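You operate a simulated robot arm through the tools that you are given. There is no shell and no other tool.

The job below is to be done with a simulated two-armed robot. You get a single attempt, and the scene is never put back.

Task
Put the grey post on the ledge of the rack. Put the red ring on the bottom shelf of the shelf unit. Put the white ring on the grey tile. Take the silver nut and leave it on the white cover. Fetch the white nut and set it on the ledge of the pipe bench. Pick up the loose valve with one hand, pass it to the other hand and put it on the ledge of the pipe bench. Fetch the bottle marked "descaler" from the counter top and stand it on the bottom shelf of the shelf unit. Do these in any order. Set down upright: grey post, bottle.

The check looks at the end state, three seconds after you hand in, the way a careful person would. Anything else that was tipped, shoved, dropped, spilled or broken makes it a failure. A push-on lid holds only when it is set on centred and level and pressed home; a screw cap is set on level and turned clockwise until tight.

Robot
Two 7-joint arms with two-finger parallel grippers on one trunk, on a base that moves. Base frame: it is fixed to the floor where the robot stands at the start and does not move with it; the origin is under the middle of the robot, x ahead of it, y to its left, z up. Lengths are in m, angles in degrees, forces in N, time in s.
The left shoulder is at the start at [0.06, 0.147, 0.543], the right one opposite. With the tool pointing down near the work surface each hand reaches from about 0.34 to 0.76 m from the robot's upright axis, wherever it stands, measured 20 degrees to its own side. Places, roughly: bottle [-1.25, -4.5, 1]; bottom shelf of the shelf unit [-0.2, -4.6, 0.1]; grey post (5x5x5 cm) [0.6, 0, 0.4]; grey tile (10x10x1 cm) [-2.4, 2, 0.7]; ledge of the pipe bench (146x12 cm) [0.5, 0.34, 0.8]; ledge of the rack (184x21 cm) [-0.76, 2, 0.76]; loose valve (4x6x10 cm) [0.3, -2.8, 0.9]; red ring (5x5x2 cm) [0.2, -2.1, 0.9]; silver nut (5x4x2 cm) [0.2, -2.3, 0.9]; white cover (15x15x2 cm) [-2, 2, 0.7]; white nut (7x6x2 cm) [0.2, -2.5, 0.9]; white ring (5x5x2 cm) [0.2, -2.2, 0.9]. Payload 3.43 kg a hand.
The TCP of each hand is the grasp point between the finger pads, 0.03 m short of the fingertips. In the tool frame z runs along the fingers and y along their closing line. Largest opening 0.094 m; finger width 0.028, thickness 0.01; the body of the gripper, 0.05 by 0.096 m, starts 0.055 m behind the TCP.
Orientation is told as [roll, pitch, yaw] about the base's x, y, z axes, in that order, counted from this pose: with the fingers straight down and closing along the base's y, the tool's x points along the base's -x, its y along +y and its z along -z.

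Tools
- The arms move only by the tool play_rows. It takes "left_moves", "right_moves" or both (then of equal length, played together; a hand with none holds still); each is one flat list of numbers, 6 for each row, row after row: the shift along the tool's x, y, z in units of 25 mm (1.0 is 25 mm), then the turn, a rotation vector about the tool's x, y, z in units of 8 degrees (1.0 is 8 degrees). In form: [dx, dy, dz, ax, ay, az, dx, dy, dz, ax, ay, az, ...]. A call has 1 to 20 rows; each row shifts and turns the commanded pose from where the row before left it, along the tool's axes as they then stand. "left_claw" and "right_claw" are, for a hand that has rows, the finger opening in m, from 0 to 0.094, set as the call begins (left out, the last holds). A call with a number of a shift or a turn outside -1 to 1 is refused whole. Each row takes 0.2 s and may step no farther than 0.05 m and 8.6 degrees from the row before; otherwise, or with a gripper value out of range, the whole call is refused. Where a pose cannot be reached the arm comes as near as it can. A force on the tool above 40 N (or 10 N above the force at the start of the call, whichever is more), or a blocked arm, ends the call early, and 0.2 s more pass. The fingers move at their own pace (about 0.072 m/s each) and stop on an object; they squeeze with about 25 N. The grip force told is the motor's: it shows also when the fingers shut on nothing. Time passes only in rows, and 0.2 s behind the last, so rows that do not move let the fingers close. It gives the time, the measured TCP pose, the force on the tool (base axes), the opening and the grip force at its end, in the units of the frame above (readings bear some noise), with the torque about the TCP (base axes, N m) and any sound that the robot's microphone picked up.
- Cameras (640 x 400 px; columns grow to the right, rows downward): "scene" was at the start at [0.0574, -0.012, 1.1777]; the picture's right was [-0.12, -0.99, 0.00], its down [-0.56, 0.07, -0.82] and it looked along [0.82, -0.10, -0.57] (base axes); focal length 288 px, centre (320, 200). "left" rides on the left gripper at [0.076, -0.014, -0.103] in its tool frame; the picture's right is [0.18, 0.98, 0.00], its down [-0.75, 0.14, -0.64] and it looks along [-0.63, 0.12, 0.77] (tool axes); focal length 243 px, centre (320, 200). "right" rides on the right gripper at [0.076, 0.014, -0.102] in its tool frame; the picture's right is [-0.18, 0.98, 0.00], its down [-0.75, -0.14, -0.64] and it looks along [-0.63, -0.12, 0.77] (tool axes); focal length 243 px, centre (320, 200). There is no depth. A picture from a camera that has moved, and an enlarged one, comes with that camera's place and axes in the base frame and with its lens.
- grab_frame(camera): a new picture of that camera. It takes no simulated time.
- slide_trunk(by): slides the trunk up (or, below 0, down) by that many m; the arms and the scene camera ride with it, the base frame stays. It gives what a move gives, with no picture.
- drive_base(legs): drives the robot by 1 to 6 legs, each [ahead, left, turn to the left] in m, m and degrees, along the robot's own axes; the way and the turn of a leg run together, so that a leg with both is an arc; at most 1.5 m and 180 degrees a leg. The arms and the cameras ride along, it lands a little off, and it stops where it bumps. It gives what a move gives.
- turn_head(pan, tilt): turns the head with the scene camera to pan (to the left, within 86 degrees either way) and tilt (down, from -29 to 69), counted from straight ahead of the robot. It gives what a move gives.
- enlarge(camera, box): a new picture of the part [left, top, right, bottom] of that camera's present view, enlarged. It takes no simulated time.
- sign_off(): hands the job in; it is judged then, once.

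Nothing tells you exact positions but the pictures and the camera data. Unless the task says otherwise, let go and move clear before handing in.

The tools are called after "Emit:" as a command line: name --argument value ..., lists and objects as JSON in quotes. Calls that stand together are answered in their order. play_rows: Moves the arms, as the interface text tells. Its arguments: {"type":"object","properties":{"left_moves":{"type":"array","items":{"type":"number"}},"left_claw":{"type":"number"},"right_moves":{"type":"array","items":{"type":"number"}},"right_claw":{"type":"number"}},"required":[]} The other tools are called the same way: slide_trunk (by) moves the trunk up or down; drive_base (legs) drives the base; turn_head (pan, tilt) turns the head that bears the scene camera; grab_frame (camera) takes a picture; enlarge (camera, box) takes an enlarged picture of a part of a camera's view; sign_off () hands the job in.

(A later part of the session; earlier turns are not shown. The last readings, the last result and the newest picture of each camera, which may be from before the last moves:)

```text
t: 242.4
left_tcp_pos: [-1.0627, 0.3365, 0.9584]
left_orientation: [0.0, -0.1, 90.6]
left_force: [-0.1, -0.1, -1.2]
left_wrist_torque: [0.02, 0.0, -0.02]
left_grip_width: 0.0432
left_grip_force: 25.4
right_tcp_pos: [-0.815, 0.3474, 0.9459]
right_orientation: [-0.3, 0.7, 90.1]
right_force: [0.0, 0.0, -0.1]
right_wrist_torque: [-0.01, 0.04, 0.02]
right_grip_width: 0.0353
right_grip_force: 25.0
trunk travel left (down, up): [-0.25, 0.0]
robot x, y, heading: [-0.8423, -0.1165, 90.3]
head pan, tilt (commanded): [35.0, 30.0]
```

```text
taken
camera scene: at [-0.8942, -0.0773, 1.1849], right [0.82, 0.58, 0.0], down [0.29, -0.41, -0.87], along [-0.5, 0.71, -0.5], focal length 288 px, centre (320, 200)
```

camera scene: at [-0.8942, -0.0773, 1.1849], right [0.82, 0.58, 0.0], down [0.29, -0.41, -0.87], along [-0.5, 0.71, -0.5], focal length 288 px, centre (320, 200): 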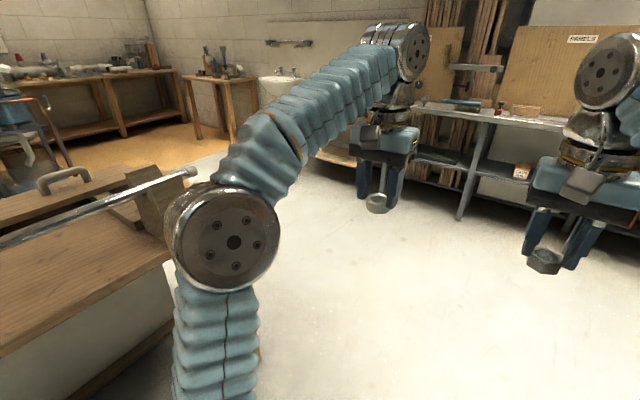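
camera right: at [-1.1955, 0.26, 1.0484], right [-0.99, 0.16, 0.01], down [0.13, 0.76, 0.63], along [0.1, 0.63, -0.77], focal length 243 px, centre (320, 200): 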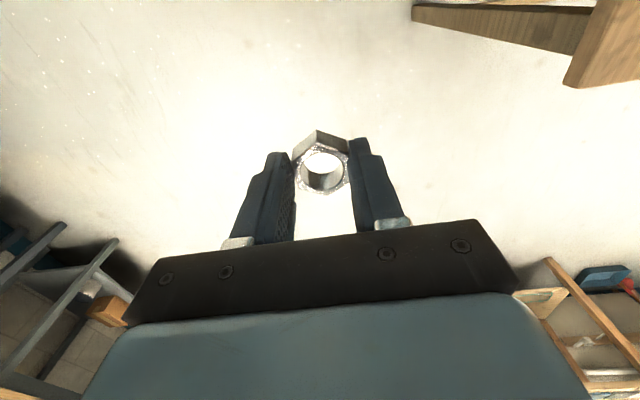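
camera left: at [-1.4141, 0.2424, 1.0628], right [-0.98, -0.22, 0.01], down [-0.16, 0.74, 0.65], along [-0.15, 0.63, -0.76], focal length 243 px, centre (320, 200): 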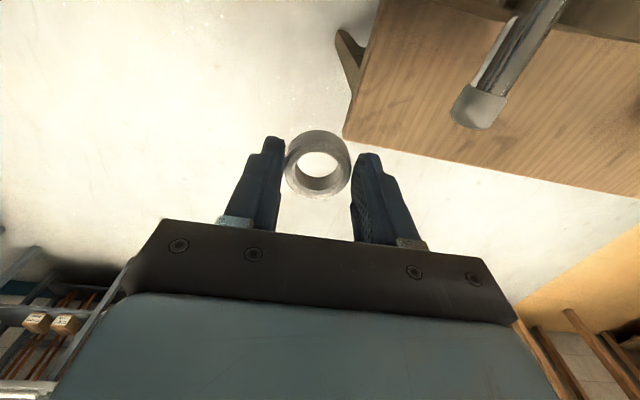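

The pipe still rests squarely in both V-blocks and the bench looks in place. I'll now take a wider route: forward first, then left to the tile table.

Emit:
drive_base --legs '[[0.65, 0, 0], [0.45, 0.45, 0]]'

Emit:
turn_head --pan 60 --tilt 30

Emit:
grab_frame --camera "scene"

```text
t: 249.1
left_tcp_pos: [-1.541, 1.4156, 0.9577]
left_orientation: [0.0, -0.2, 93.0]
left_force: [0.1, 0.2, 0.5]
left_wrist_torque: [0.02, 0.0, -0.02]
left_grip_width: 0.043
left_grip_force: 25.0
right_tcp_pos: [-1.2942, 1.4369, 0.9462]
right_orientation: [-0.3, 0.7, 92.4]
right_force: [0.4, 1.4, -0.2]
right_wrist_torque: [-0.01, 0.02, 0.02]
right_grip_width: 0.0353
right_grip_force: 25.1
trunk travel left (down, up): [-0.25, 0.0]
robot x, y, heading: [-1.3005, 0.968, 92.4]
head pan, tilt (commanded): [35.0, 30.0]
```

```text
t: 250.0
left_tcp_pos: [-1.5417, 1.4165, 0.9573]
left_orientation: [0.0, -0.2, 92.9]
left_force: [-0.2, -0.2, -0.9]
left_wrist_torque: [0.0, 0.01, -0.01]
left_grip_width: 0.0434
left_grip_force: 25.6
right_tcp_pos: [-1.2927, 1.4364, 0.9455]
right_orientation: [-0.2, 0.8, 92.4]
right_force: [-0.6, 0.6, -0.8]
right_wrist_torque: [0.01, -0.04, -0.01]
right_grip_width: 0.0354
right_grip_force: 24.8
trunk travel left (down, up): [-0.25, 0.0]
robot x, y, heading: [-1.3027, 0.9691, 92.6]
head pan, tilt (commanded): [60.0, 30.0]
```

```text
taken
camera scene: at [-1.3802, 0.9797, 1.1848], right [0.46, 0.89, 0.0], down [0.44, -0.23, -0.87], along [-0.77, 0.4, -0.5], focal length 288 px, centre (320, 200)
```

scene: 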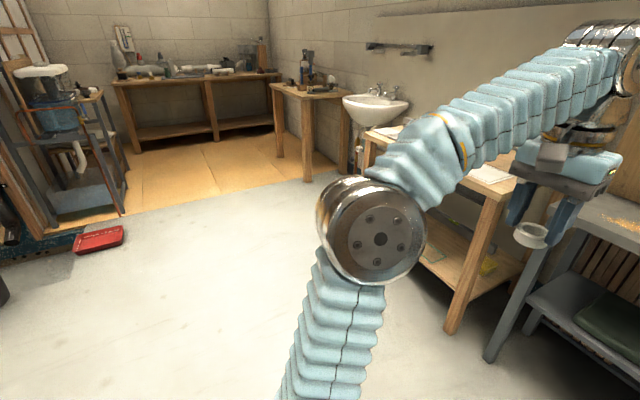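

Emit:
drive_base --legs '[[0, 0.88, -2.4]]'

Emit:
turn_head --pan 0 --tilt 30

Emit:
grab_frame --camera "scene"

Emit:
grab_frame --camera "left"

Emit:
grab_frame --camera "right"

```text
t: 254.7
left_tcp_pos: [-2.4184, 1.3804, 0.9584]
left_orientation: [-0.1, -0.1, 92.6]
left_force: [-0.4, 0.3, -0.9]
left_wrist_torque: [-0.02, -0.04, -0.03]
left_grip_width: 0.0429
left_grip_force: 25.1
right_tcp_pos: [-2.1692, 1.4008, 0.9468]
right_orientation: [-0.3, 0.8, 92.2]
right_force: [-1.2, 0.5, -0.2]
right_wrist_torque: [-0.05, -0.01, -0.03]
right_grip_width: 0.0354
right_grip_force: 24.6
trunk travel left (down, up): [-0.25, 0.0]
robot x, y, heading: [-2.1729, 0.9343, 91.8]
head pan, tilt (commanded): [60.0, 30.0]
```

```text
t: 256.0
left_tcp_pos: [-2.4176, 1.3814, 0.9569]
left_orientation: [0.0, -0.2, 92.5]
left_force: [-0.5, 1.3, -0.6]
left_wrist_torque: [0.01, -0.03, 0.03]
left_grip_width: 0.043
left_grip_force: 25.4
right_tcp_pos: [-2.1699, 1.4007, 0.9464]
right_orientation: [-0.4, 0.7, 92.2]
right_force: [0.9, 0.3, -0.5]
right_wrist_torque: [-0.02, 0.04, 0.01]
right_grip_width: 0.0352
right_grip_force: 24.7
trunk travel left (down, up): [-0.25, 0.0]
robot x, y, heading: [-2.1785, 0.9335, 92.1]
head pan, tilt (commanded): [0.0, 30.0]
```

```text
taken
camera scene: at [-2.1818, 0.9924, 1.1848], right [1.0, 0.04, 0.0], down [0.02, -0.5, -0.87], along [-0.03, 0.87, -0.5], focal length 288 px, centre (320, 200)
```

scene: 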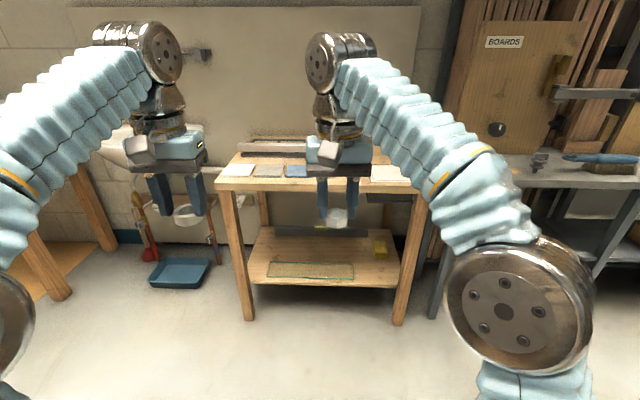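

```text
taken
camera left: at [-2.4003, 1.3049, 1.0604], right [-0.97, -0.23, 0.0], down [-0.18, 0.75, 0.64], along [-0.15, 0.63, -0.77], focal length 243 px, centre (320, 200)
```

left: 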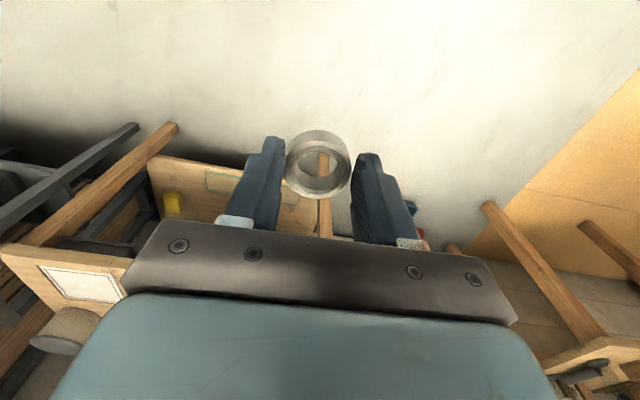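

```text
taken
camera right: at [-2.182, 1.3249, 1.0488], right [-0.99, 0.15, -0.01], down [0.11, 0.77, 0.63], along [0.1, 0.62, -0.77], focal length 243 px, centre (320, 200)
```

right: 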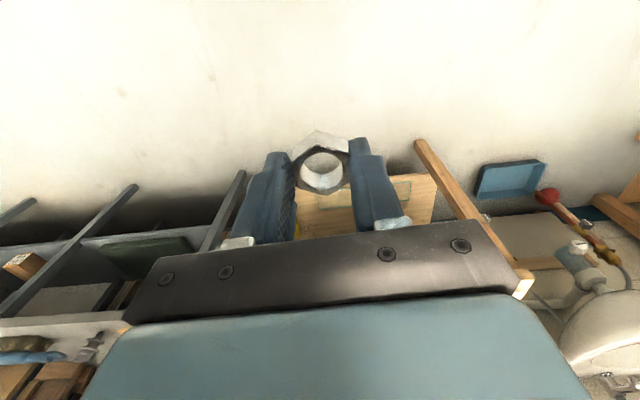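

Emit:
enlarge --camera "scene" --box '[205, 130, 435, 215]'

```text
2.78 times, centred on (320, 172) of scene
camera zoom: at [-2.1818, 0.9924, 1.1848], right [1.0, 0.04, 0.0], down [0.02, -0.5, -0.87], along [-0.03, 0.87, -0.5], focal length 802 px, centre (320, 276)
```

zoom: 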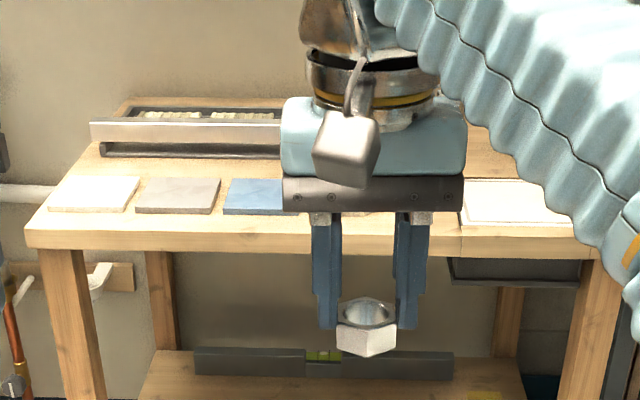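

I see white, grey, blue and cream tiles on the left of the table, and the white cover on the right. The grey tile is near (-2.42, 2.04) and the cover near (-1.95, 2.01). I'll drive up to the table.

Emit:
drive_base --legs '[[0.46, 0, -2.0]]'

Emit:
turn_head --pan 0 --tilt 42

Emit:
grab_frame --camera "scene"

Emit:
grab_frame --camera "left"

Emit:
grab_frame --camera "right"

```text
t: 258.7
left_tcp_pos: [-2.4059, 1.8521, 0.9568]
left_orientation: [0.0, -0.1, 90.1]
left_force: [0.5, -0.2, -0.6]
left_wrist_torque: [0.0, -0.03, 0.0]
left_grip_width: 0.0429
left_grip_force: 25.3
right_tcp_pos: [-2.1573, 1.8613, 0.9458]
right_orientation: [-0.3, 0.7, 89.6]
right_force: [-0.5, 0.1, -0.8]
right_wrist_torque: [-0.03, -0.03, -0.01]
right_grip_width: 0.0353
right_grip_force: 25.2
trunk travel left (down, up): [-0.25, 0.0]
robot x, y, heading: [-2.1875, 1.3927, 89.8]
head pan, tilt (commanded): [0.0, 30.0]
```

```text
t: 259.5
left_tcp_pos: [-2.4047, 1.8527, 0.9583]
left_orientation: [0.0, -0.1, 90.2]
left_force: [-0.4, 1.0, 0.1]
left_wrist_torque: [0.01, -0.01, -0.03]
left_grip_width: 0.043
left_grip_force: 25.0
right_tcp_pos: [-2.1564, 1.8624, 0.947]
right_orientation: [-0.2, 0.8, 89.7]
right_force: [0.0, 0.3, -0.1]
right_wrist_torque: [0.02, -0.01, -0.01]
right_grip_width: 0.0351
right_grip_force: 25.0
trunk travel left (down, up): [-0.25, 0.0]
robot x, y, heading: [-2.1848, 1.3937, 89.6]
head pan, tilt (commanded): [0.0, 42.0]
```

```text
taken
camera scene: at [-2.1871, 1.4467, 1.1666], right [1.0, 0.0, 0.0], down [0.0, -0.67, -0.74], along [0.0, 0.74, -0.67], focal length 288 px, centre (320, 200)
```

scene: 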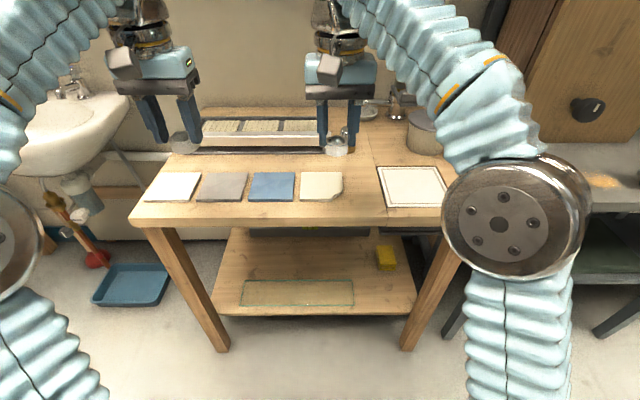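

```text
taken
camera left: at [-2.392, 1.7751, 1.0604], right [-0.98, -0.19, 0.0], down [-0.14, 0.75, 0.64], along [-0.12, 0.63, -0.77], focal length 243 px, centre (320, 200)
```

left: 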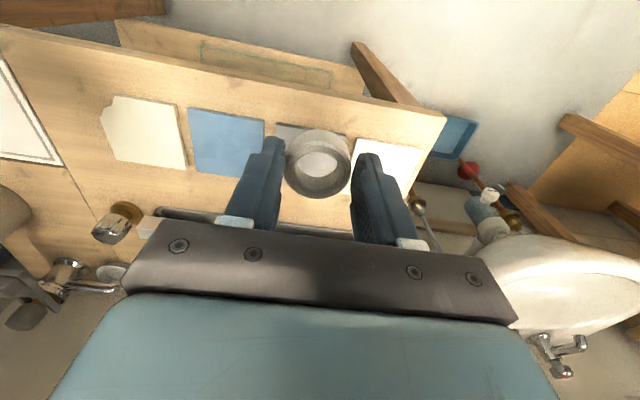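

```text
taken
camera right: at [-2.173, 1.7857, 1.0489], right [-0.98, 0.19, -0.01], down [0.14, 0.76, 0.63], along [0.13, 0.62, -0.77], focal length 243 px, centre (320, 200)
```

right: 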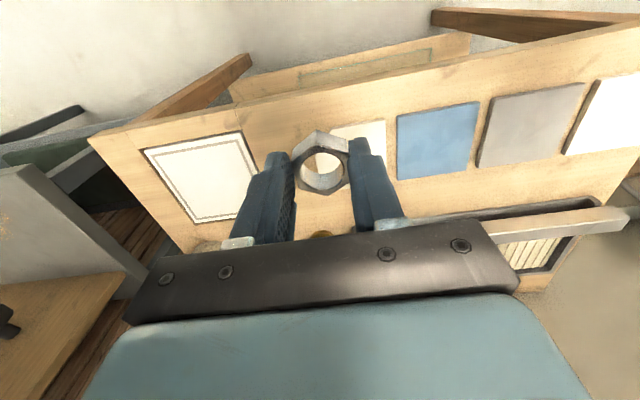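

The head and wrist cameras together put the tile top near z≈0.745, with the grey tile at about (-2.409, 1.955) and the cover at about (-1.981, 1.945). I'm moving both hands over their targets and lowering partway.

Emit:
play_rows --left_moves '[0, 0, 0.9, 0, 0, 0, 0, 0, 0.9, 0, 0, 0, 0, 0, 0.9, 0, 0, 0, -0.4, 0.02, 0.8, 0, 0, 0, -0.9, 0.04, 0.8, 0, 0, 0, -0.9, 0.04, 0.8, 0, 0, 0, -0.9, 0.04, 0, 0, 0, 0, -0.9, 0.04, 0, 0, 0, 0]' --right_moves '[0, -0.5, 0.8, 0, 0, 0, 0, -0.9, 0.8, 0, 0, 0, 0, -0.95, 0.7, 0, 0, 0, -0.5, -0.95, 0.7, 0, 0, 0, -0.7, -0.95, 0.6, 0, 0, 0, -0.7, -0.95, 0.6, 0, 0, 0, -0.7, -0.9, 0, 0, 0, 0, -0.7, -0.9, 0, 0, 0, 0]'

Emit:
grab_frame --camera "scene"

Emit:
grab_frame --camera "left"

Emit:
grab_frame --camera "right"

```text
t: 261.3
left_tcp_pos: [-2.4103, 1.9559, 0.8279]
left_orientation: [0.0, -0.1, 90.2]
left_force: [0.7, 0.1, 0.8]
left_wrist_torque: [0.03, -0.02, -0.04]
left_grip_width: 0.0431
left_grip_force: 24.9
right_tcp_pos: [-1.9799, 1.9428, 0.842]
right_orientation: [-0.3, 0.8, 89.7]
right_force: [0.6, -0.6, -0.5]
right_wrist_torque: [0.0, -0.01, 0.03]
right_grip_width: 0.0349
right_grip_force: 24.9
trunk travel left (down, up): [-0.25, 0.0]
robot x, y, heading: [-2.1858, 1.3957, 90.0]
head pan, tilt (commanded): [0.0, 42.0]
```

```text
taken
camera scene: at [-2.1871, 1.4465, 1.1665], right [1.0, 0.0, 0.0], down [0.0, -0.67, -0.74], along [0.0, 0.74, -0.67], focal length 288 px, centre (320, 200)
```

scene: 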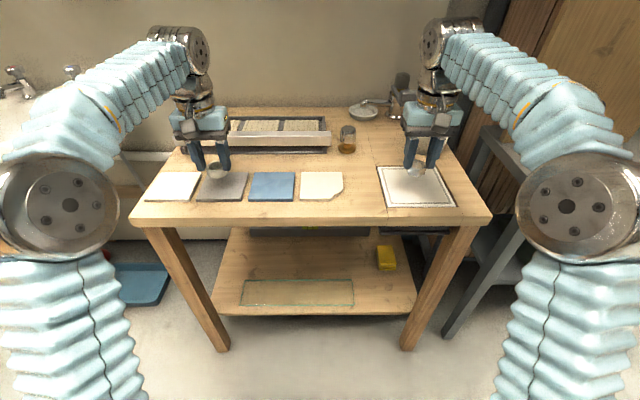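

```text
taken
camera left: at [-2.3966, 1.8775, 0.9313], right [-0.98, -0.19, 0.0], down [-0.14, 0.75, 0.64], along [-0.12, 0.63, -0.77], focal length 243 px, centre (320, 200)
```

left: 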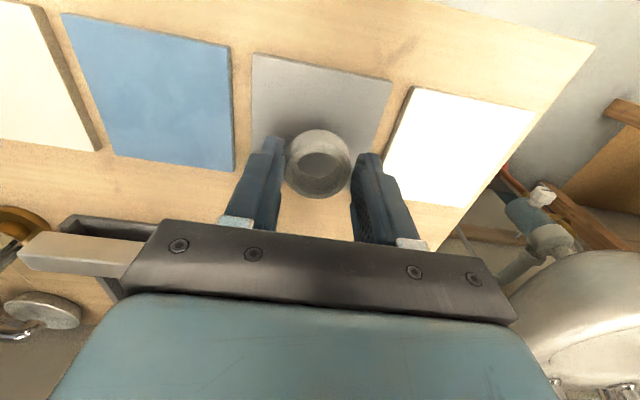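

```text
taken
camera right: at [-1.9957, 1.8668, 0.9442], right [-0.98, 0.19, -0.01], down [0.14, 0.76, 0.63], along [0.13, 0.62, -0.77], focal length 243 px, centre (320, 200)
```

right: 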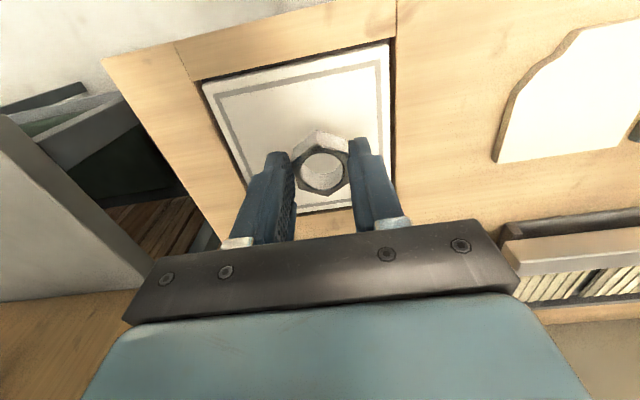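

Both are over their targets. I'll fine-centre them (tile centre about (-2.407, 1.965), cover centre about (-1.965, 1.97)) and lower to about 1 cm above.

Emit:
play_rows --left_moves '[-0.16, -0.06, 0.3, 0, 0, 0, -0.16, -0.06, 0.4, 0, 0, 0, 0, 0, 0.4, 0, 0, 0, 0, 0, 0.4, 0, 0, 0]' --right_moves '[-0.5, -0.3, 0.3, 0, 0, 0, -0.5, -0.3, 0.4, 0, 0, 0, 0, 0, 0.4, 0, 0, 0, 0, 0, 0.4, 0, 0, 0]'

Emit:
grab_frame --camera "left"

Emit:
grab_frame --camera "right"

```text
t: 262.3
left_tcp_pos: [-2.4069, 1.9614, 0.7949]
left_orientation: [-0.1, -0.3, 90.2]
left_force: [-1.5, 3.1, 16.7]
left_wrist_torque: [0.0, 0.09, -0.13]
left_grip_width: 0.0431
left_grip_force: 25.2
right_tcp_pos: [-1.9649, 1.9671, 0.8051]
right_orientation: [-0.3, 0.6, 89.7]
right_force: [0.5, 0.2, -0.5]
right_wrist_torque: [0.0, 0.01, 0.0]
right_grip_width: 0.0352
right_grip_force: 24.9
trunk travel left (down, up): [-0.25, 0.0]
robot x, y, heading: [-2.1857, 1.3926, 89.6]
head pan, tilt (commanded): [0.0, 42.0]
```

```text
taken
camera left: at [-2.3924, 1.884, 0.8975], right [-0.98, -0.19, 0.0], down [-0.14, 0.75, 0.65], along [-0.12, 0.64, -0.76], focal length 243 px, centre (320, 200)
```

left: 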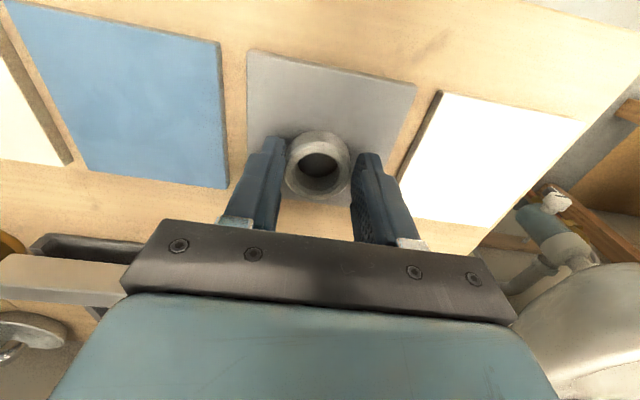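

```text
taken
camera right: at [-1.9819, 1.8908, 0.9062], right [-0.98, 0.19, -0.01], down [0.14, 0.76, 0.63], along [0.13, 0.62, -0.77], focal length 243 px, centre (320, 200)
```

right: 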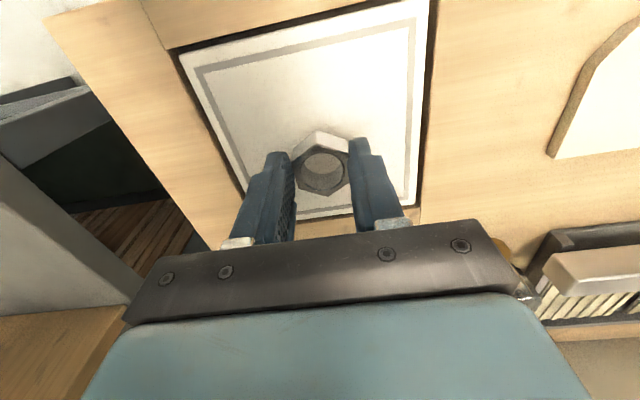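

The ring is down on the grey tile (17 N) and well centred. I'll ease off slightly, release it, and keep lowering the nut in small steps.

Emit:
play_rows --left_moves '[0, 0, -0.1, 0, 0, 0, 0, 0, 0, 0, 0, 0]' --right_moves '[0, 0, 0.1, 0, 0, 0, 0, 0, 0, 0, 0, 0]'

Emit:
play_rows --left_moves '[0, 0, 0, 0, 0, 0, 0, 0, 0, 0, 0, 0, 0, 0, 0, 0, 0, 0]' --left_claw 0.065

Emit:
grab_frame --camera "left"

```text
t: 262.9
left_tcp_pos: [-2.4053, 1.9611, 0.7953]
left_orientation: [0.0, -0.1, 90.1]
left_force: [1.4, 3.7, 8.0]
left_wrist_torque: [0.33, -0.06, -0.02]
left_grip_width: 0.0427
left_grip_force: 25.4
right_tcp_pos: [-1.9647, 1.9668, 0.8003]
right_orientation: [-0.4, 0.8, 89.7]
right_force: [0.4, 0.4, 0.2]
right_wrist_torque: [0.0, 0.0, -0.01]
right_grip_width: 0.0355
right_grip_force: 25.6
trunk travel left (down, up): [-0.25, 0.0]
robot x, y, heading: [-2.1848, 1.3908, 89.8]
head pan, tilt (commanded): [0.0, 42.0]
```

```text
t: 263.7
left_tcp_pos: [-2.4051, 1.9604, 0.795]
left_orientation: [0.0, 0.0, 90.0]
left_force: [-0.6, 0.3, 0.1]
left_wrist_torque: [0.01, -0.02, 0.0]
left_grip_width: 0.065
left_grip_force: 0.1
right_tcp_pos: [-1.9661, 1.9675, 0.7999]
right_orientation: [-0.3, 0.8, 89.7]
right_force: [-0.5, -0.3, -1.2]
right_wrist_torque: [0.0, 0.01, 0.0]
right_grip_width: 0.0354
right_grip_force: 24.5
trunk travel left (down, up): [-0.25, 0.0]
robot x, y, heading: [-2.1836, 1.3949, 89.4]
head pan, tilt (commanded): [0.0, 42.0]
```

```text
taken
camera left: at [-2.393, 1.8844, 0.8976], right [-0.98, -0.19, 0.0], down [-0.14, 0.75, 0.64], along [-0.12, 0.63, -0.77], focal length 243 px, centre (320, 200)
```

left: 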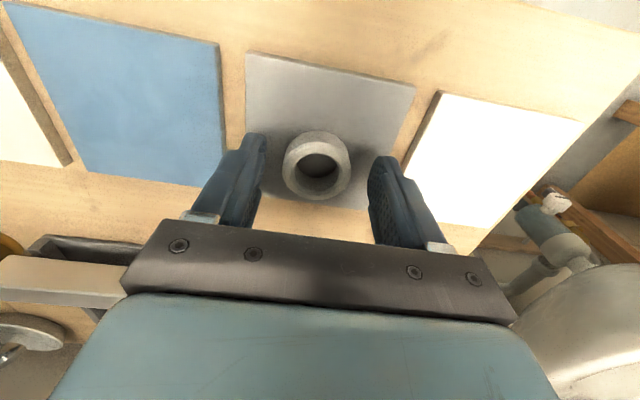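

The white ring rests on the grey tile. I'm lifting the left hand clear and lowering the nut until it touches the cover.

Emit:
play_rows --left_moves '[0, 0, -0.4, 0, 0, 0, 0, 0, -0.8, 0, 0, 0, 0, 0, -0.9, 0, 0, 0, 0, 0, -0.9, 0, 0, 0]' --right_moves '[0, 0, 0.06, 0, 0, 0, 0, 0, 0.06, 0, 0, 0, 0, 0, 0.0, 0, 0, 0, 0, 0, 0, 0, 0, 0]'

Emit:
play_rows --right_moves '[0, 0, 0.08, 0, 0, 0, 0, 0, 0, 0, 0, 0]'

Emit:
grab_frame --camera "left"

```text
t: 264.7
left_tcp_pos: [-2.4085, 1.9614, 0.8717]
left_orientation: [0.0, -0.2, 90.1]
left_force: [0.6, 0.4, -0.9]
left_wrist_torque: [0.0, -0.01, -0.02]
left_grip_width: 0.0649
left_grip_force: 0.0
right_tcp_pos: [-1.9655, 1.9672, 0.7987]
right_orientation: [-0.2, 0.9, 89.6]
right_force: [-0.3, 0.4, -0.3]
right_wrist_torque: [0.01, 0.01, -0.02]
right_grip_width: 0.0355
right_grip_force: 24.4
trunk travel left (down, up): [-0.25, 0.0]
robot x, y, heading: [-2.1878, 1.3946, 89.8]
head pan, tilt (commanded): [0.0, 42.0]
```

```text
t: 265.3
left_tcp_pos: [-2.4092, 1.9608, 0.8722]
left_orientation: [0.0, -0.1, 90.1]
left_force: [0.6, -0.1, -0.8]
left_wrist_torque: [-0.03, 0.02, -0.01]
left_grip_width: 0.065
left_grip_force: 0.1
right_tcp_pos: [-1.9643, 1.9663, 0.794]
right_orientation: [-0.3, 0.8, 89.7]
right_force: [0.1, -0.2, -1.2]
right_wrist_torque: [0.01, -0.03, -0.05]
right_grip_width: 0.0353
right_grip_force: 25.0
trunk travel left (down, up): [-0.25, 0.0]
robot x, y, heading: [-2.1895, 1.3921, 89.7]
head pan, tilt (commanded): [0.0, 42.0]
```

```text
taken
camera left: at [-2.395, 1.8851, 0.9745], right [-0.98, -0.19, 0.0], down [-0.14, 0.75, 0.64], along [-0.12, 0.63, -0.77], focal length 243 px, centre (320, 200)
```

left: 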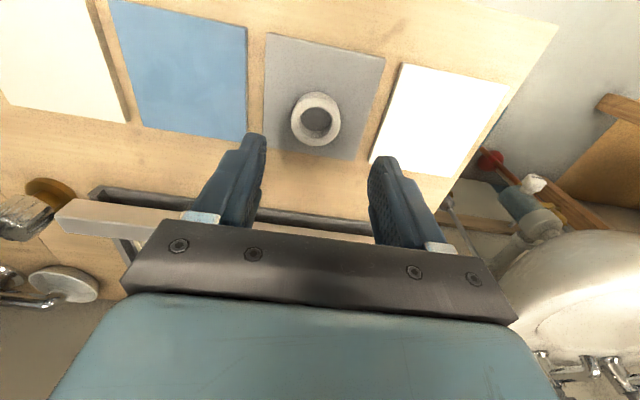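

Emit:
play_rows --right_moves '[0, 0, 0.1, 0, 0, 0, 0, 0, 0, 0, 0, 0]'

Emit:
play_rows --right_moves '[0, 0, 0.1, 0, 0, 0, 0, 0, 0, 0, 0, 0]'

Emit:
grab_frame --camera "right"

```text
t: 265.9
left_tcp_pos: [-2.4084, 1.9624, 0.872]
left_orientation: [0.1, -0.2, 90.1]
left_force: [-0.3, 0.1, -0.4]
left_wrist_torque: [-0.02, -0.04, 0.02]
left_grip_width: 0.0652
left_grip_force: 0.0
right_tcp_pos: [-1.9658, 1.9662, 0.792]
right_orientation: [-0.2, 0.8, 89.7]
right_force: [-0.2, 0.0, 0.4]
right_wrist_torque: [0.02, -0.01, -0.04]
right_grip_width: 0.0352
right_grip_force: 25.0
trunk travel left (down, up): [-0.25, 0.0]
robot x, y, heading: [-2.1893, 1.398, 89.8]
head pan, tilt (commanded): [0.0, 42.0]
```

```text
t: 266.5
left_tcp_pos: [-2.4086, 1.9615, 0.8714]
left_orientation: [0.0, -0.1, 90.1]
left_force: [1.3, -0.2, 0.9]
left_wrist_torque: [-0.01, 0.0, 0.03]
left_grip_width: 0.0652
left_grip_force: 0.0
right_tcp_pos: [-1.9654, 1.9652, 0.7916]
right_orientation: [-0.3, 0.7, 89.7]
right_force: [-0.8, 0.9, -0.8]
right_wrist_torque: [-0.02, 0.0, 0.0]
right_grip_width: 0.0353
right_grip_force: 25.2
trunk travel left (down, up): [-0.25, 0.0]
robot x, y, heading: [-2.1851, 1.3952, 89.6]
head pan, tilt (commanded): [0.0, 42.0]
```

```text
taken
camera right: at [-1.9817, 1.8899, 0.8934], right [-0.98, 0.19, -0.01], down [0.14, 0.76, 0.63], along [0.13, 0.62, -0.77], focal length 243 px, centre (320, 200)
```

right: 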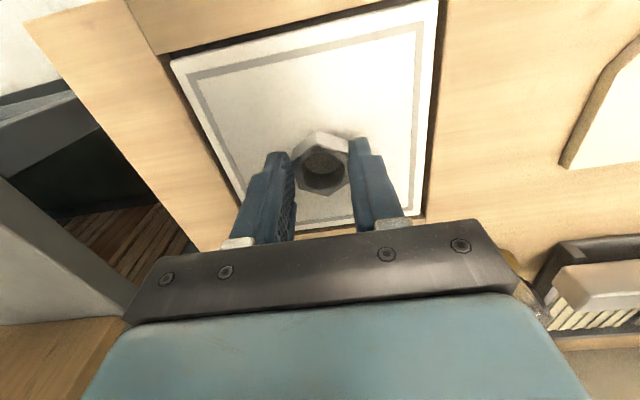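

Emit:
play_rows --right_moves '[0, 0, 0.1, 0, 0, 0, 0, 0, 0, 0, 0, 0]'

Emit:
play_rows --right_moves '[0, 0, 0.1, 0, 0, 0, 0, 0, 0, 0, 0, 0]'

```text
t: 267.1
left_tcp_pos: [-2.4078, 1.9627, 0.8719]
left_orientation: [-0.1, -0.2, 90.1]
left_force: [-0.1, -0.8, 0.5]
left_wrist_torque: [-0.01, 0.04, 0.04]
left_grip_width: 0.065
left_grip_force: 0.1
right_tcp_pos: [-1.9659, 1.9657, 0.7885]
right_orientation: [-0.3, 0.9, 89.7]
right_force: [-0.1, 0.5, -0.3]
right_wrist_torque: [-0.02, -0.02, 0.02]
right_grip_width: 0.0353
right_grip_force: 24.9
trunk travel left (down, up): [-0.25, 0.0]
robot x, y, heading: [-2.188, 1.3893, 89.6]
head pan, tilt (commanded): [0.0, 42.0]
```

```text
t: 267.7
left_tcp_pos: [-2.4085, 1.9615, 0.8711]
left_orientation: [0.0, -0.1, 90.0]
left_force: [-0.4, 0.7, -0.6]
left_wrist_torque: [-0.02, -0.03, 0.01]
left_grip_width: 0.065
left_grip_force: 0.0
right_tcp_pos: [-1.9668, 1.9655, 0.7864]
right_orientation: [-0.3, 0.8, 89.8]
right_force: [-0.4, 0.7, 1.2]
right_wrist_torque: [0.04, -0.02, 0.04]
right_grip_width: 0.0353
right_grip_force: 25.0
trunk travel left (down, up): [-0.25, 0.0]
robot x, y, heading: [-2.1853, 1.3936, 89.9]
head pan, tilt (commanded): [0.0, 42.0]
```

Emit:
play_rows --right_moves '[0, 0, 0.08, 0, 0, 0, 0, 0, 0, 0, 0, 0]'

Emit:
play_rows --right_moves '[0, 0, 0.08, 0, 0, 0, 0, 0, 0, 0, 0, 0]'

Emit:
enlarge --camera "right" --box '[240, 90, 400, 210]'

```text
t: 268.3
left_tcp_pos: [-2.4089, 1.961, 0.873]
left_orientation: [0.0, 0.0, 90.1]
left_force: [0.1, -0.2, -0.1]
left_wrist_torque: [-0.01, 0.0, 0.0]
left_grip_width: 0.0651
left_grip_force: 0.0
right_tcp_pos: [-1.9659, 1.9661, 0.7846]
right_orientation: [-0.3, 0.5, 89.6]
right_force: [2.7, -1.2, 15.2]
right_wrist_torque: [0.31, -0.05, -0.01]
right_grip_width: 0.0354
right_grip_force: 24.7
trunk travel left (down, up): [-0.25, 0.0]
robot x, y, heading: [-2.1855, 1.394, 89.8]
head pan, tilt (commanded): [0.0, 42.0]
```

```text
t: 268.9
left_tcp_pos: [-2.4092, 1.9602, 0.8717]
left_orientation: [0.0, -0.1, 90.1]
left_force: [-0.6, 0.5, -1.0]
left_wrist_torque: [0.06, 0.03, -0.02]
left_grip_width: 0.0648
left_grip_force: 0.1
right_tcp_pos: [-1.9656, 1.9651, 0.7827]
right_orientation: [-0.3, 0.8, 89.8]
right_force: [2.7, 0.4, 15.3]
right_wrist_torque: [0.08, -0.05, -0.02]
right_grip_width: 0.0354
right_grip_force: 24.8
trunk travel left (down, up): [-0.25, 0.0]
robot x, y, heading: [-2.1885, 1.3937, 89.8]
head pan, tilt (commanded): [0.0, 42.0]
```

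```text
3.33 times, centred on (320, 150) of right
camera zoom: at [-1.9813, 1.8896, 0.8848], right [-0.98, 0.19, -0.01], down [0.14, 0.76, 0.63], along [0.13, 0.62, -0.77], focal length 809 px, centre (320, 367)
```

zoom: 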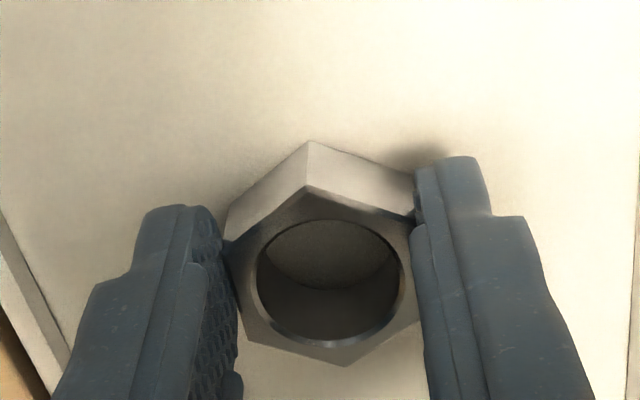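

The nut is resting on the cover. I'll ease off and release.

Emit:
play_rows --right_moves '[0, 0, -0.1, 0, 0, 0, 0, 0, 0, 0, 0, 0]'

Emit:
play_rows --right_moves '[0, 0, 0, 0, 0, 0, 0, 0, 0, 0, 0, 0, 0, 0, 0, 0, 0, 0]' --right_claw 0.06

Emit:
play_rows --right_moves '[0, 0, -0.4, 0, 0, 0, 0, 0, -0.8, 0, 0, 0, 0, 0, -0.9, 0, 0, 0, 0, 0, -0.9, 0, 0, 0]'

Emit:
grab_frame --camera "right"

Emit:
grab_frame --camera "scene"

```text
t: 269.5
left_tcp_pos: [-2.4085, 1.9619, 0.8718]
left_orientation: [0.0, 0.0, 90.2]
left_force: [0.3, -0.3, -0.2]
left_wrist_torque: [0.0, 0.01, 0.01]
left_grip_width: 0.0649
left_grip_force: 0.1
right_tcp_pos: [-1.9649, 1.9664, 0.7838]
right_orientation: [-0.2, 0.8, 89.6]
right_force: [-0.3, -0.6, -0.4]
right_wrist_torque: [0.02, -0.03, -0.02]
right_grip_width: 0.0354
right_grip_force: 25.9
trunk travel left (down, up): [-0.25, 0.0]
robot x, y, heading: [-2.1887, 1.398, 89.6]
head pan, tilt (commanded): [0.0, 42.0]
```

```text
t: 270.3
left_tcp_pos: [-2.4095, 1.9621, 0.8716]
left_orientation: [0.0, -0.1, 90.1]
left_force: [0.1, 0.1, 0.2]
left_wrist_torque: [0.01, 0.03, 0.01]
left_grip_width: 0.065
left_grip_force: 0.0
right_tcp_pos: [-1.965, 1.9661, 0.7849]
right_orientation: [-0.3, 0.7, 89.6]
right_force: [0.3, 0.7, -1.3]
right_wrist_torque: [0.02, 0.02, -0.04]
right_grip_width: 0.0604
right_grip_force: 0.0
trunk travel left (down, up): [-0.25, 0.0]
robot x, y, heading: [-2.1867, 1.3946, 89.6]
head pan, tilt (commanded): [0.0, 42.0]
```

```text
t: 271.3
left_tcp_pos: [-2.4092, 1.9613, 0.8718]
left_orientation: [-0.1, 0.0, 90.2]
left_force: [-0.2, 0.2, -0.4]
left_wrist_torque: [-0.01, 0.01, 0.0]
left_grip_width: 0.065
left_grip_force: 0.1
right_tcp_pos: [-1.9651, 1.9664, 0.8616]
right_orientation: [-0.3, 0.8, 89.7]
right_force: [0.1, 0.3, 0.8]
right_wrist_torque: [-0.01, 0.0, 0.01]
right_grip_width: 0.06
right_grip_force: 0.2
trunk travel left (down, up): [-0.25, 0.0]
robot x, y, heading: [-2.1869, 1.3954, 89.7]
head pan, tilt (commanded): [0.0, 42.0]
```

```text
taken
camera right: at [-1.9818, 1.8915, 0.9639], right [-0.98, 0.19, -0.01], down [0.14, 0.76, 0.63], along [0.13, 0.62, -0.77], focal length 243 px, centre (320, 200)
```

right: 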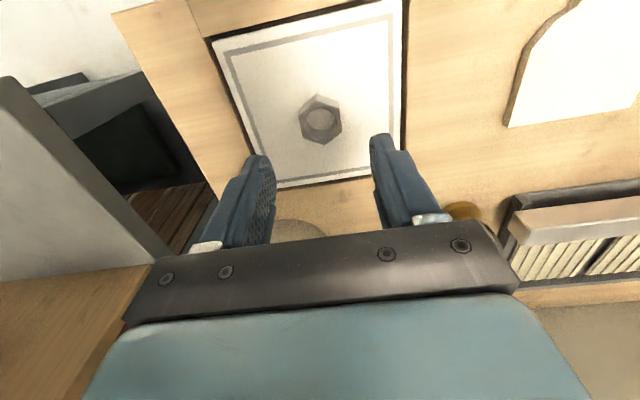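

```text
taken
camera scene: at [-2.187, 1.4467, 1.1665], right [1.0, 0.0, 0.0], down [0.0, -0.67, -0.74], along [0.0, 0.74, -0.67], focal length 288 px, centre (320, 200)
```

scene: 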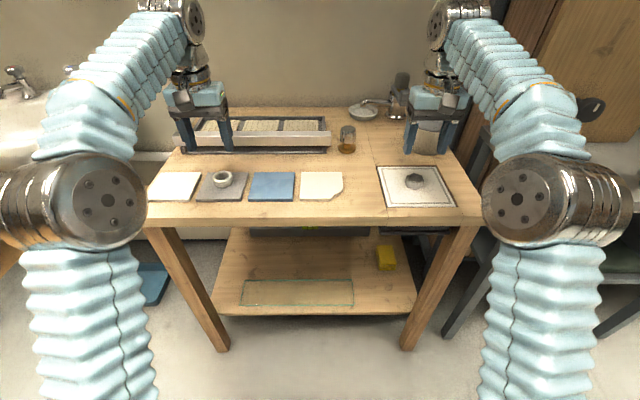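

Both parts are placed: the white ring on the grey tile and the silver nut on the white cover. I'll back off, glance at the post on the rack, and then return to the workbench for the last two items.

Emit:
drive_base --legs '[[-0.42, 0, 0]]'

Emit:
turn_head --pan -40 --tilt 20

Emit:
grab_frame --camera "scene"

Emit:
enlarge --camera "scene" --box '[200, 100, 440, 250]'

```text
t: 273.9
left_tcp_pos: [-2.4134, 1.5335, 0.872]
left_orientation: [0.1, 0.0, 90.6]
left_force: [0.2, 0.1, -0.3]
left_wrist_torque: [-0.01, -0.03, 0.02]
left_grip_width: 0.0651
left_grip_force: 0.1
right_tcp_pos: [-1.9702, 1.542, 0.8602]
right_orientation: [-0.3, 0.8, 90.2]
right_force: [0.4, 0.0, 0.6]
right_wrist_torque: [0.01, 0.01, -0.01]
right_grip_width: 0.06
right_grip_force: 0.1
trunk travel left (down, up): [-0.25, 0.0]
robot x, y, heading: [-2.1898, 0.9663, 90.2]
head pan, tilt (commanded): [0.0, 42.0]
```

```text
t: 275.0
left_tcp_pos: [-2.413, 1.5339, 0.8717]
left_orientation: [0.0, -0.2, 90.6]
left_force: [-0.2, 0.0, 0.6]
left_wrist_torque: [0.0, 0.0, -0.03]
left_grip_width: 0.065
left_grip_force: 0.0
right_tcp_pos: [-1.9706, 1.5418, 0.8618]
right_orientation: [-0.4, 0.8, 90.2]
right_force: [0.0, -0.1, 0.8]
right_wrist_torque: [-0.01, 0.03, -0.01]
right_grip_width: 0.0603
right_grip_force: 0.1
trunk travel left (down, up): [-0.25, 0.0]
robot x, y, heading: [-2.1894, 0.9681, 90.1]
head pan, tilt (commanded): [-40.0, 20.0]
```

```text
taken
camera scene: at [-2.1279, 1.0082, 1.2009], right [0.77, -0.64, 0.0], down [-0.22, -0.26, -0.94], along [0.6, 0.72, -0.34], focal length 288 px, centre (320, 200)
```

scene: 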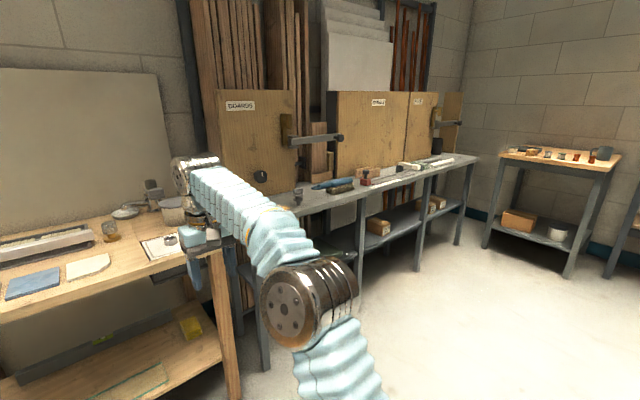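

```text
2.67 times, centred on (320, 175) of scene
camera zoom: at [-2.1279, 1.0082, 1.2009], right [0.77, -0.64, 0.0], down [-0.22, -0.26, -0.94], along [0.6, 0.72, -0.34], focal length 769 px, centre (320, 267)
```

zoom: 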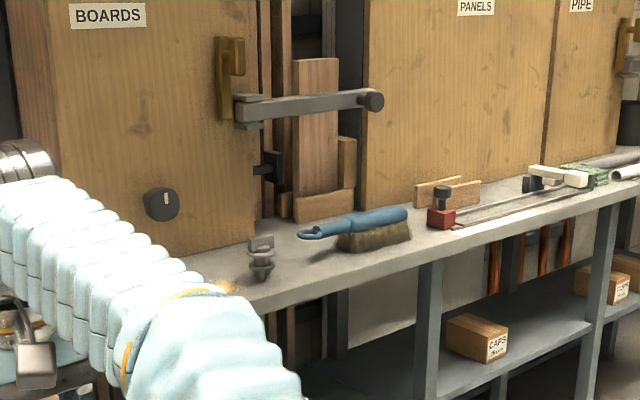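

The post still stands on the ledge. I'm heading back to the workbench for the white nut and the valve.

Emit:
drive_base --legs '[[0, -1.5, 0], [-1.45, 0, 0], [-1.45, 0, 0]]'

Emit:
turn_head --pan 0 --tilt 30

```text
t: 295.8
left_tcp_pos: [-0.8697, -1.3357, 0.8704]
left_orientation: [0.0, -0.1, 93.1]
left_force: [0.3, -0.4, 0.1]
left_wrist_torque: [0.04, 0.02, 0.0]
left_grip_width: 0.0653
left_grip_force: 0.0
right_tcp_pos: [-0.4274, -1.3069, 0.8609]
right_orientation: [-0.2, 0.9, 92.7]
right_force: [0.0, -0.6, 0.0]
right_wrist_torque: [0.01, -0.03, -0.01]
right_grip_width: 0.0598
right_grip_force: 0.1
trunk travel left (down, up): [-0.25, 0.0]
robot x, y, heading: [-0.6152, -1.892, 92.8]
head pan, tilt (commanded): [-40.0, 20.0]
```

```text
t: 296.8
left_tcp_pos: [-0.8711, -1.3344, 0.8712]
left_orientation: [0.0, 0.0, 93.1]
left_force: [0.8, 0.3, -0.2]
left_wrist_torque: [-0.02, -0.02, 0.0]
left_grip_width: 0.0649
left_grip_force: 0.0
right_tcp_pos: [-0.4284, -1.3071, 0.8615]
right_orientation: [-0.4, 0.8, 92.8]
right_force: [0.5, 0.0, -0.2]
right_wrist_torque: [0.0, -0.01, -0.01]
right_grip_width: 0.0597
right_grip_force: 0.2
trunk travel left (down, up): [-0.25, 0.0]
robot x, y, heading: [-0.6177, -1.8919, 92.8]
head pan, tilt (commanded): [0.0, 30.0]
```

Emit:
play_rows --left_moves '[0.9, -0.3, -0.64, 0, 0, 0, 0.9, -0.3, -0.64, 0, 0, 0, 0.9, -0.3, -0.64, 0, 0, 0, 0.9, -0.3, -0.64, 0, 0, 0, 0.9, -0.3, -0.64, 0, 0, 0]' --left_claw 0.094 --right_moves '[0.9, 0, -0.64, 0, 0, 0, 0.9, 0, -0.64, 0, 0, 0, 0.9, 0, -0.64, 0, 0, 0, 0.9, 0, -0.64, 0, 0, 0, 0.9, 0, -0.64, 0, 0, 0]' --right_claw 0.094

Emit:
drive_base --legs '[[0, 0, -92.8], [0, -0.6, 0]]'

Emit:
turn_head --pan -10 --tilt 35

Emit:
grab_frame --camera "scene"

```text
t: 298.0
left_tcp_pos: [-0.8257, -1.446, 0.9519]
left_orientation: [-0.1, -0.2, 93.3]
left_force: [0.3, 1.2, 0.3]
left_wrist_torque: [-0.01, 0.0, -0.01]
left_grip_width: 0.094
left_grip_force: 0.0
right_tcp_pos: [-0.4251, -1.4173, 0.9433]
right_orientation: [-0.2, 0.8, 92.8]
right_force: [-0.2, -0.2, 0.1]
right_wrist_torque: [0.01, -0.01, -0.01]
right_grip_width: 0.0939
right_grip_force: 0.1
trunk travel left (down, up): [-0.25, 0.0]
robot x, y, heading: [-0.6203, -1.8904, 93.0]
head pan, tilt (commanded): [0.0, 30.0]
```

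```text
t: 305.4
left_tcp_pos: [-0.1725, -2.3102, 0.9531]
left_orientation: [0.0, -0.1, -0.9]
left_force: [0.4, 0.3, -0.5]
left_wrist_torque: [0.0, -0.01, 0.0]
left_grip_width: 0.0939
left_grip_force: 0.2
right_tcp_pos: [-0.173, -2.7133, 0.9424]
right_orientation: [-0.4, 0.9, -1.3]
right_force: [-0.1, 0.1, 0.9]
right_wrist_torque: [-0.03, 0.03, 0.02]
right_grip_width: 0.0943
right_grip_force: 0.0
trunk travel left (down, up): [-0.25, 0.0]
robot x, y, heading: [-0.6278, -2.4855, -1.3]
head pan, tilt (commanded): [0.0, 30.0]
```

```text
t: 306.1
left_tcp_pos: [-0.1729, -2.3097, 0.9538]
left_orientation: [-0.1, 0.0, -0.9]
left_force: [0.1, 0.1, 0.6]
left_wrist_torque: [-0.02, 0.02, 0.0]
left_grip_width: 0.0938
left_grip_force: 0.2
right_tcp_pos: [-0.1723, -2.712, 0.9438]
right_orientation: [-0.2, 0.8, -1.2]
right_force: [0.2, -0.7, 0.7]
right_wrist_torque: [0.01, 0.03, 0.03]
right_grip_width: 0.0944
right_grip_force: 0.1
trunk travel left (down, up): [-0.25, 0.0]
robot x, y, heading: [-0.6318, -2.4865, -1.4]
head pan, tilt (commanded): [-10.0, 35.0]
```

```text
taken
camera scene: at [-0.5739, -2.503, 1.1771], right [-0.2, -0.98, 0.0], down [-0.56, 0.11, -0.82], along [0.8, -0.16, -0.57], focal length 288 px, centre (320, 200)
```

scene: 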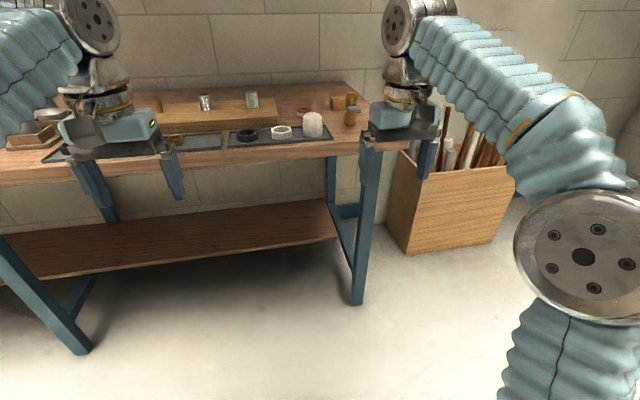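

Emit:
enlarge --camera "scene" --box '[220, 80, 400, 190]'

```text
3.56 times, centred on (310, 135) of scene
camera zoom: at [-0.5739, -2.503, 1.1771], right [-0.2, -0.98, 0.0], down [-0.56, 0.11, -0.82], along [0.8, -0.16, -0.57], focal length 1025 px, centre (356, 431)
```

zoom: 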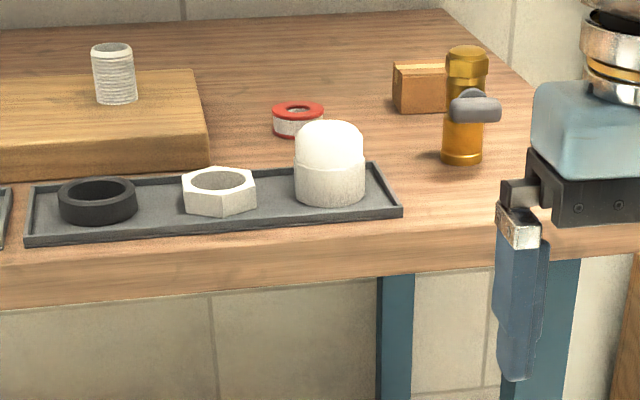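

The valve is a brass cylinder standing upright at about (0.29, -2.775), with a grey lever at mid-height. I'll drive closer and look at it from above with the right hand camera.

Emit:
drive_base --legs '[[0.34, -0.06, 1.3]]'

Emit:
turn_head --pan -20 --tilt 40

Emit:
grab_frame --camera "scene"

Emit:
grab_frame --camera "right"

```text
t: 308.3
left_tcp_pos: [0.162, -2.3633, 0.9526]
left_orientation: [0.0, -0.1, 0.4]
left_force: [0.1, -0.5, -0.4]
left_wrist_torque: [0.02, -0.03, 0.07]
left_grip_width: 0.094
left_grip_force: 0.1
right_tcp_pos: [0.1717, -2.7651, 0.9433]
right_orientation: [-0.2, 0.8, 0.1]
right_force: [0.3, -0.2, -0.1]
right_wrist_torque: [0.01, -0.01, 0.0]
right_grip_width: 0.0941
right_grip_force: 0.1
trunk travel left (down, up): [-0.25, 0.0]
robot x, y, heading: [-0.2903, -2.5453, -0.1]
head pan, tilt (commanded): [-10.0, 35.0]
```

```text
t: 309.0
left_tcp_pos: [0.1621, -2.3633, 0.9519]
left_orientation: [0.0, -0.1, 0.4]
left_force: [0.0, 0.5, 0.8]
left_wrist_torque: [-0.01, -0.03, 0.0]
left_grip_width: 0.0939
left_grip_force: 0.1
right_tcp_pos: [0.1706, -2.7658, 0.9426]
right_orientation: [-0.3, 0.9, 0.1]
right_force: [0.5, -0.4, 0.3]
right_wrist_torque: [-0.02, 0.0, 0.01]
right_grip_width: 0.094
right_grip_force: 0.0
trunk travel left (down, up): [-0.25, 0.0]
robot x, y, heading: [-0.2876, -2.5491, -0.1]
head pan, tilt (commanded): [-20.0, 40.0]
```

```text
taken
camera scene: at [-0.2417, -2.579, 1.1695], right [-0.34, -0.94, 0.0], down [-0.6, 0.22, -0.77], along [0.72, -0.26, -0.64], focal length 288 px, centre (320, 200)
```

scene: 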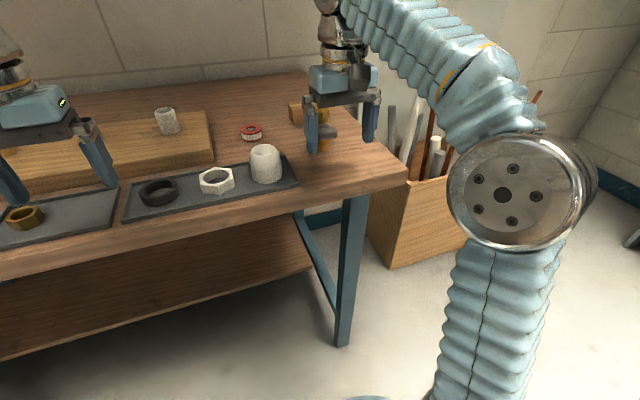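

```text
taken
camera right: at [0.0961, -2.7516, 1.0453], right [0.18, 0.98, -0.01], down [0.76, -0.14, 0.63], along [0.62, -0.12, -0.77], focal length 243 px, centre (320, 200)
```

right: 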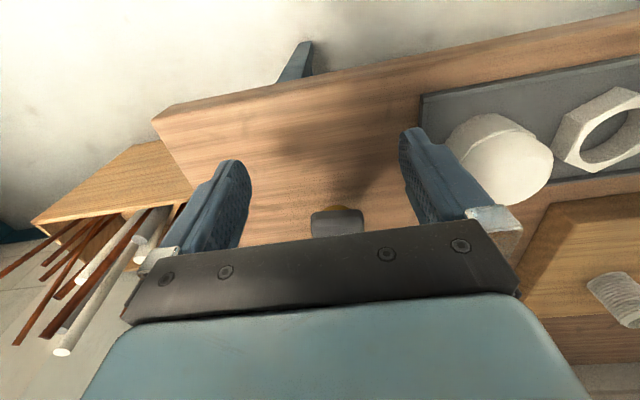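

I'll pull the right hand back and up a touch, move the base a bit closer, and re-measure the valve.

Emit:
play_rows --right_moves '[0.9, 0, -0.1, 0, 0, 0, 0.9, 0, -0.1, 0, 0, 0, 0.9, 0, -0.1, 0, 0, 0, 0.9, 0, -0.1, 0, 0, 0]'

Emit:
drive_base --legs '[[0.08, 0, 0]]'

Emit:
grab_frame --camera "right"

Emit:
grab_frame --camera "scene"

```text
t: 310.0
left_tcp_pos: [0.1627, -2.3652, 0.9531]
left_orientation: [0.0, -0.2, 0.4]
left_force: [-0.4, -0.4, -0.1]
left_wrist_torque: [0.02, 0.01, 0.01]
left_grip_width: 0.0942
left_grip_force: 0.1
right_tcp_pos: [0.0812, -2.7651, 0.9525]
right_orientation: [-0.3, 0.8, 0.1]
right_force: [-0.3, 0.8, -0.8]
right_wrist_torque: [0.0, 0.0, 0.04]
right_grip_width: 0.0941
right_grip_force: 0.0
trunk travel left (down, up): [-0.25, 0.0]
robot x, y, heading: [-0.2933, -2.5503, 0.2]
head pan, tilt (commanded): [-20.0, 40.0]
```

```text
t: 311.1
left_tcp_pos: [0.2396, -2.3629, 0.9547]
left_orientation: [0.1, -0.1, 0.5]
left_force: [0.0, -1.0, -0.5]
left_wrist_torque: [0.04, -0.01, -0.02]
left_grip_width: 0.0938
left_grip_force: 0.1
right_tcp_pos: [0.1586, -2.7656, 0.954]
right_orientation: [-0.3, 0.8, 0.0]
right_force: [-0.4, -0.1, -0.5]
right_wrist_torque: [-0.01, 0.01, 0.03]
right_grip_width: 0.094
right_grip_force: 0.0
trunk travel left (down, up): [-0.25, 0.0]
robot x, y, heading: [-0.2122, -2.5482, -0.0]
head pan, tilt (commanded): [-20.0, 40.0]
```

```text
taken
camera right: at [0.0828, -2.7512, 1.0561], right [0.18, 0.98, -0.01], down [0.76, -0.14, 0.63], along [0.62, -0.12, -0.77], focal length 243 px, centre (320, 200)
```

right: 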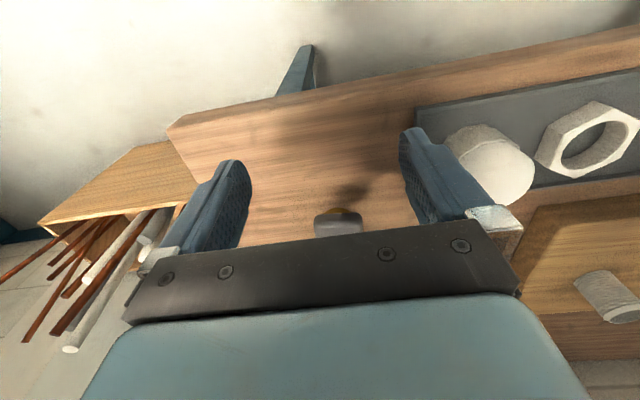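

```text
taken
camera scene: at [-0.1641, -2.579, 1.1695], right [-0.34, -0.94, 0.0], down [-0.6, 0.22, -0.77], along [0.72, -0.26, -0.64], focal length 288 px, centre (320, 200)
```

scene: 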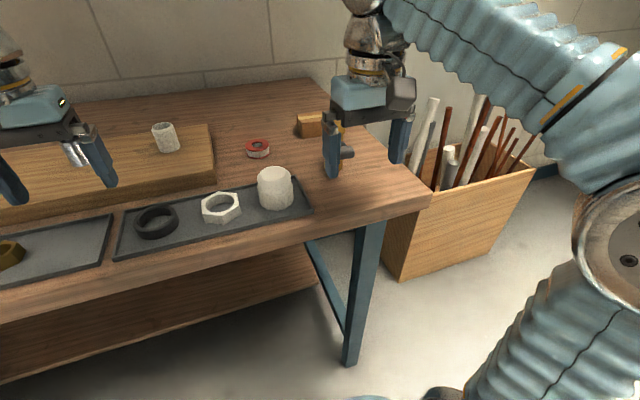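

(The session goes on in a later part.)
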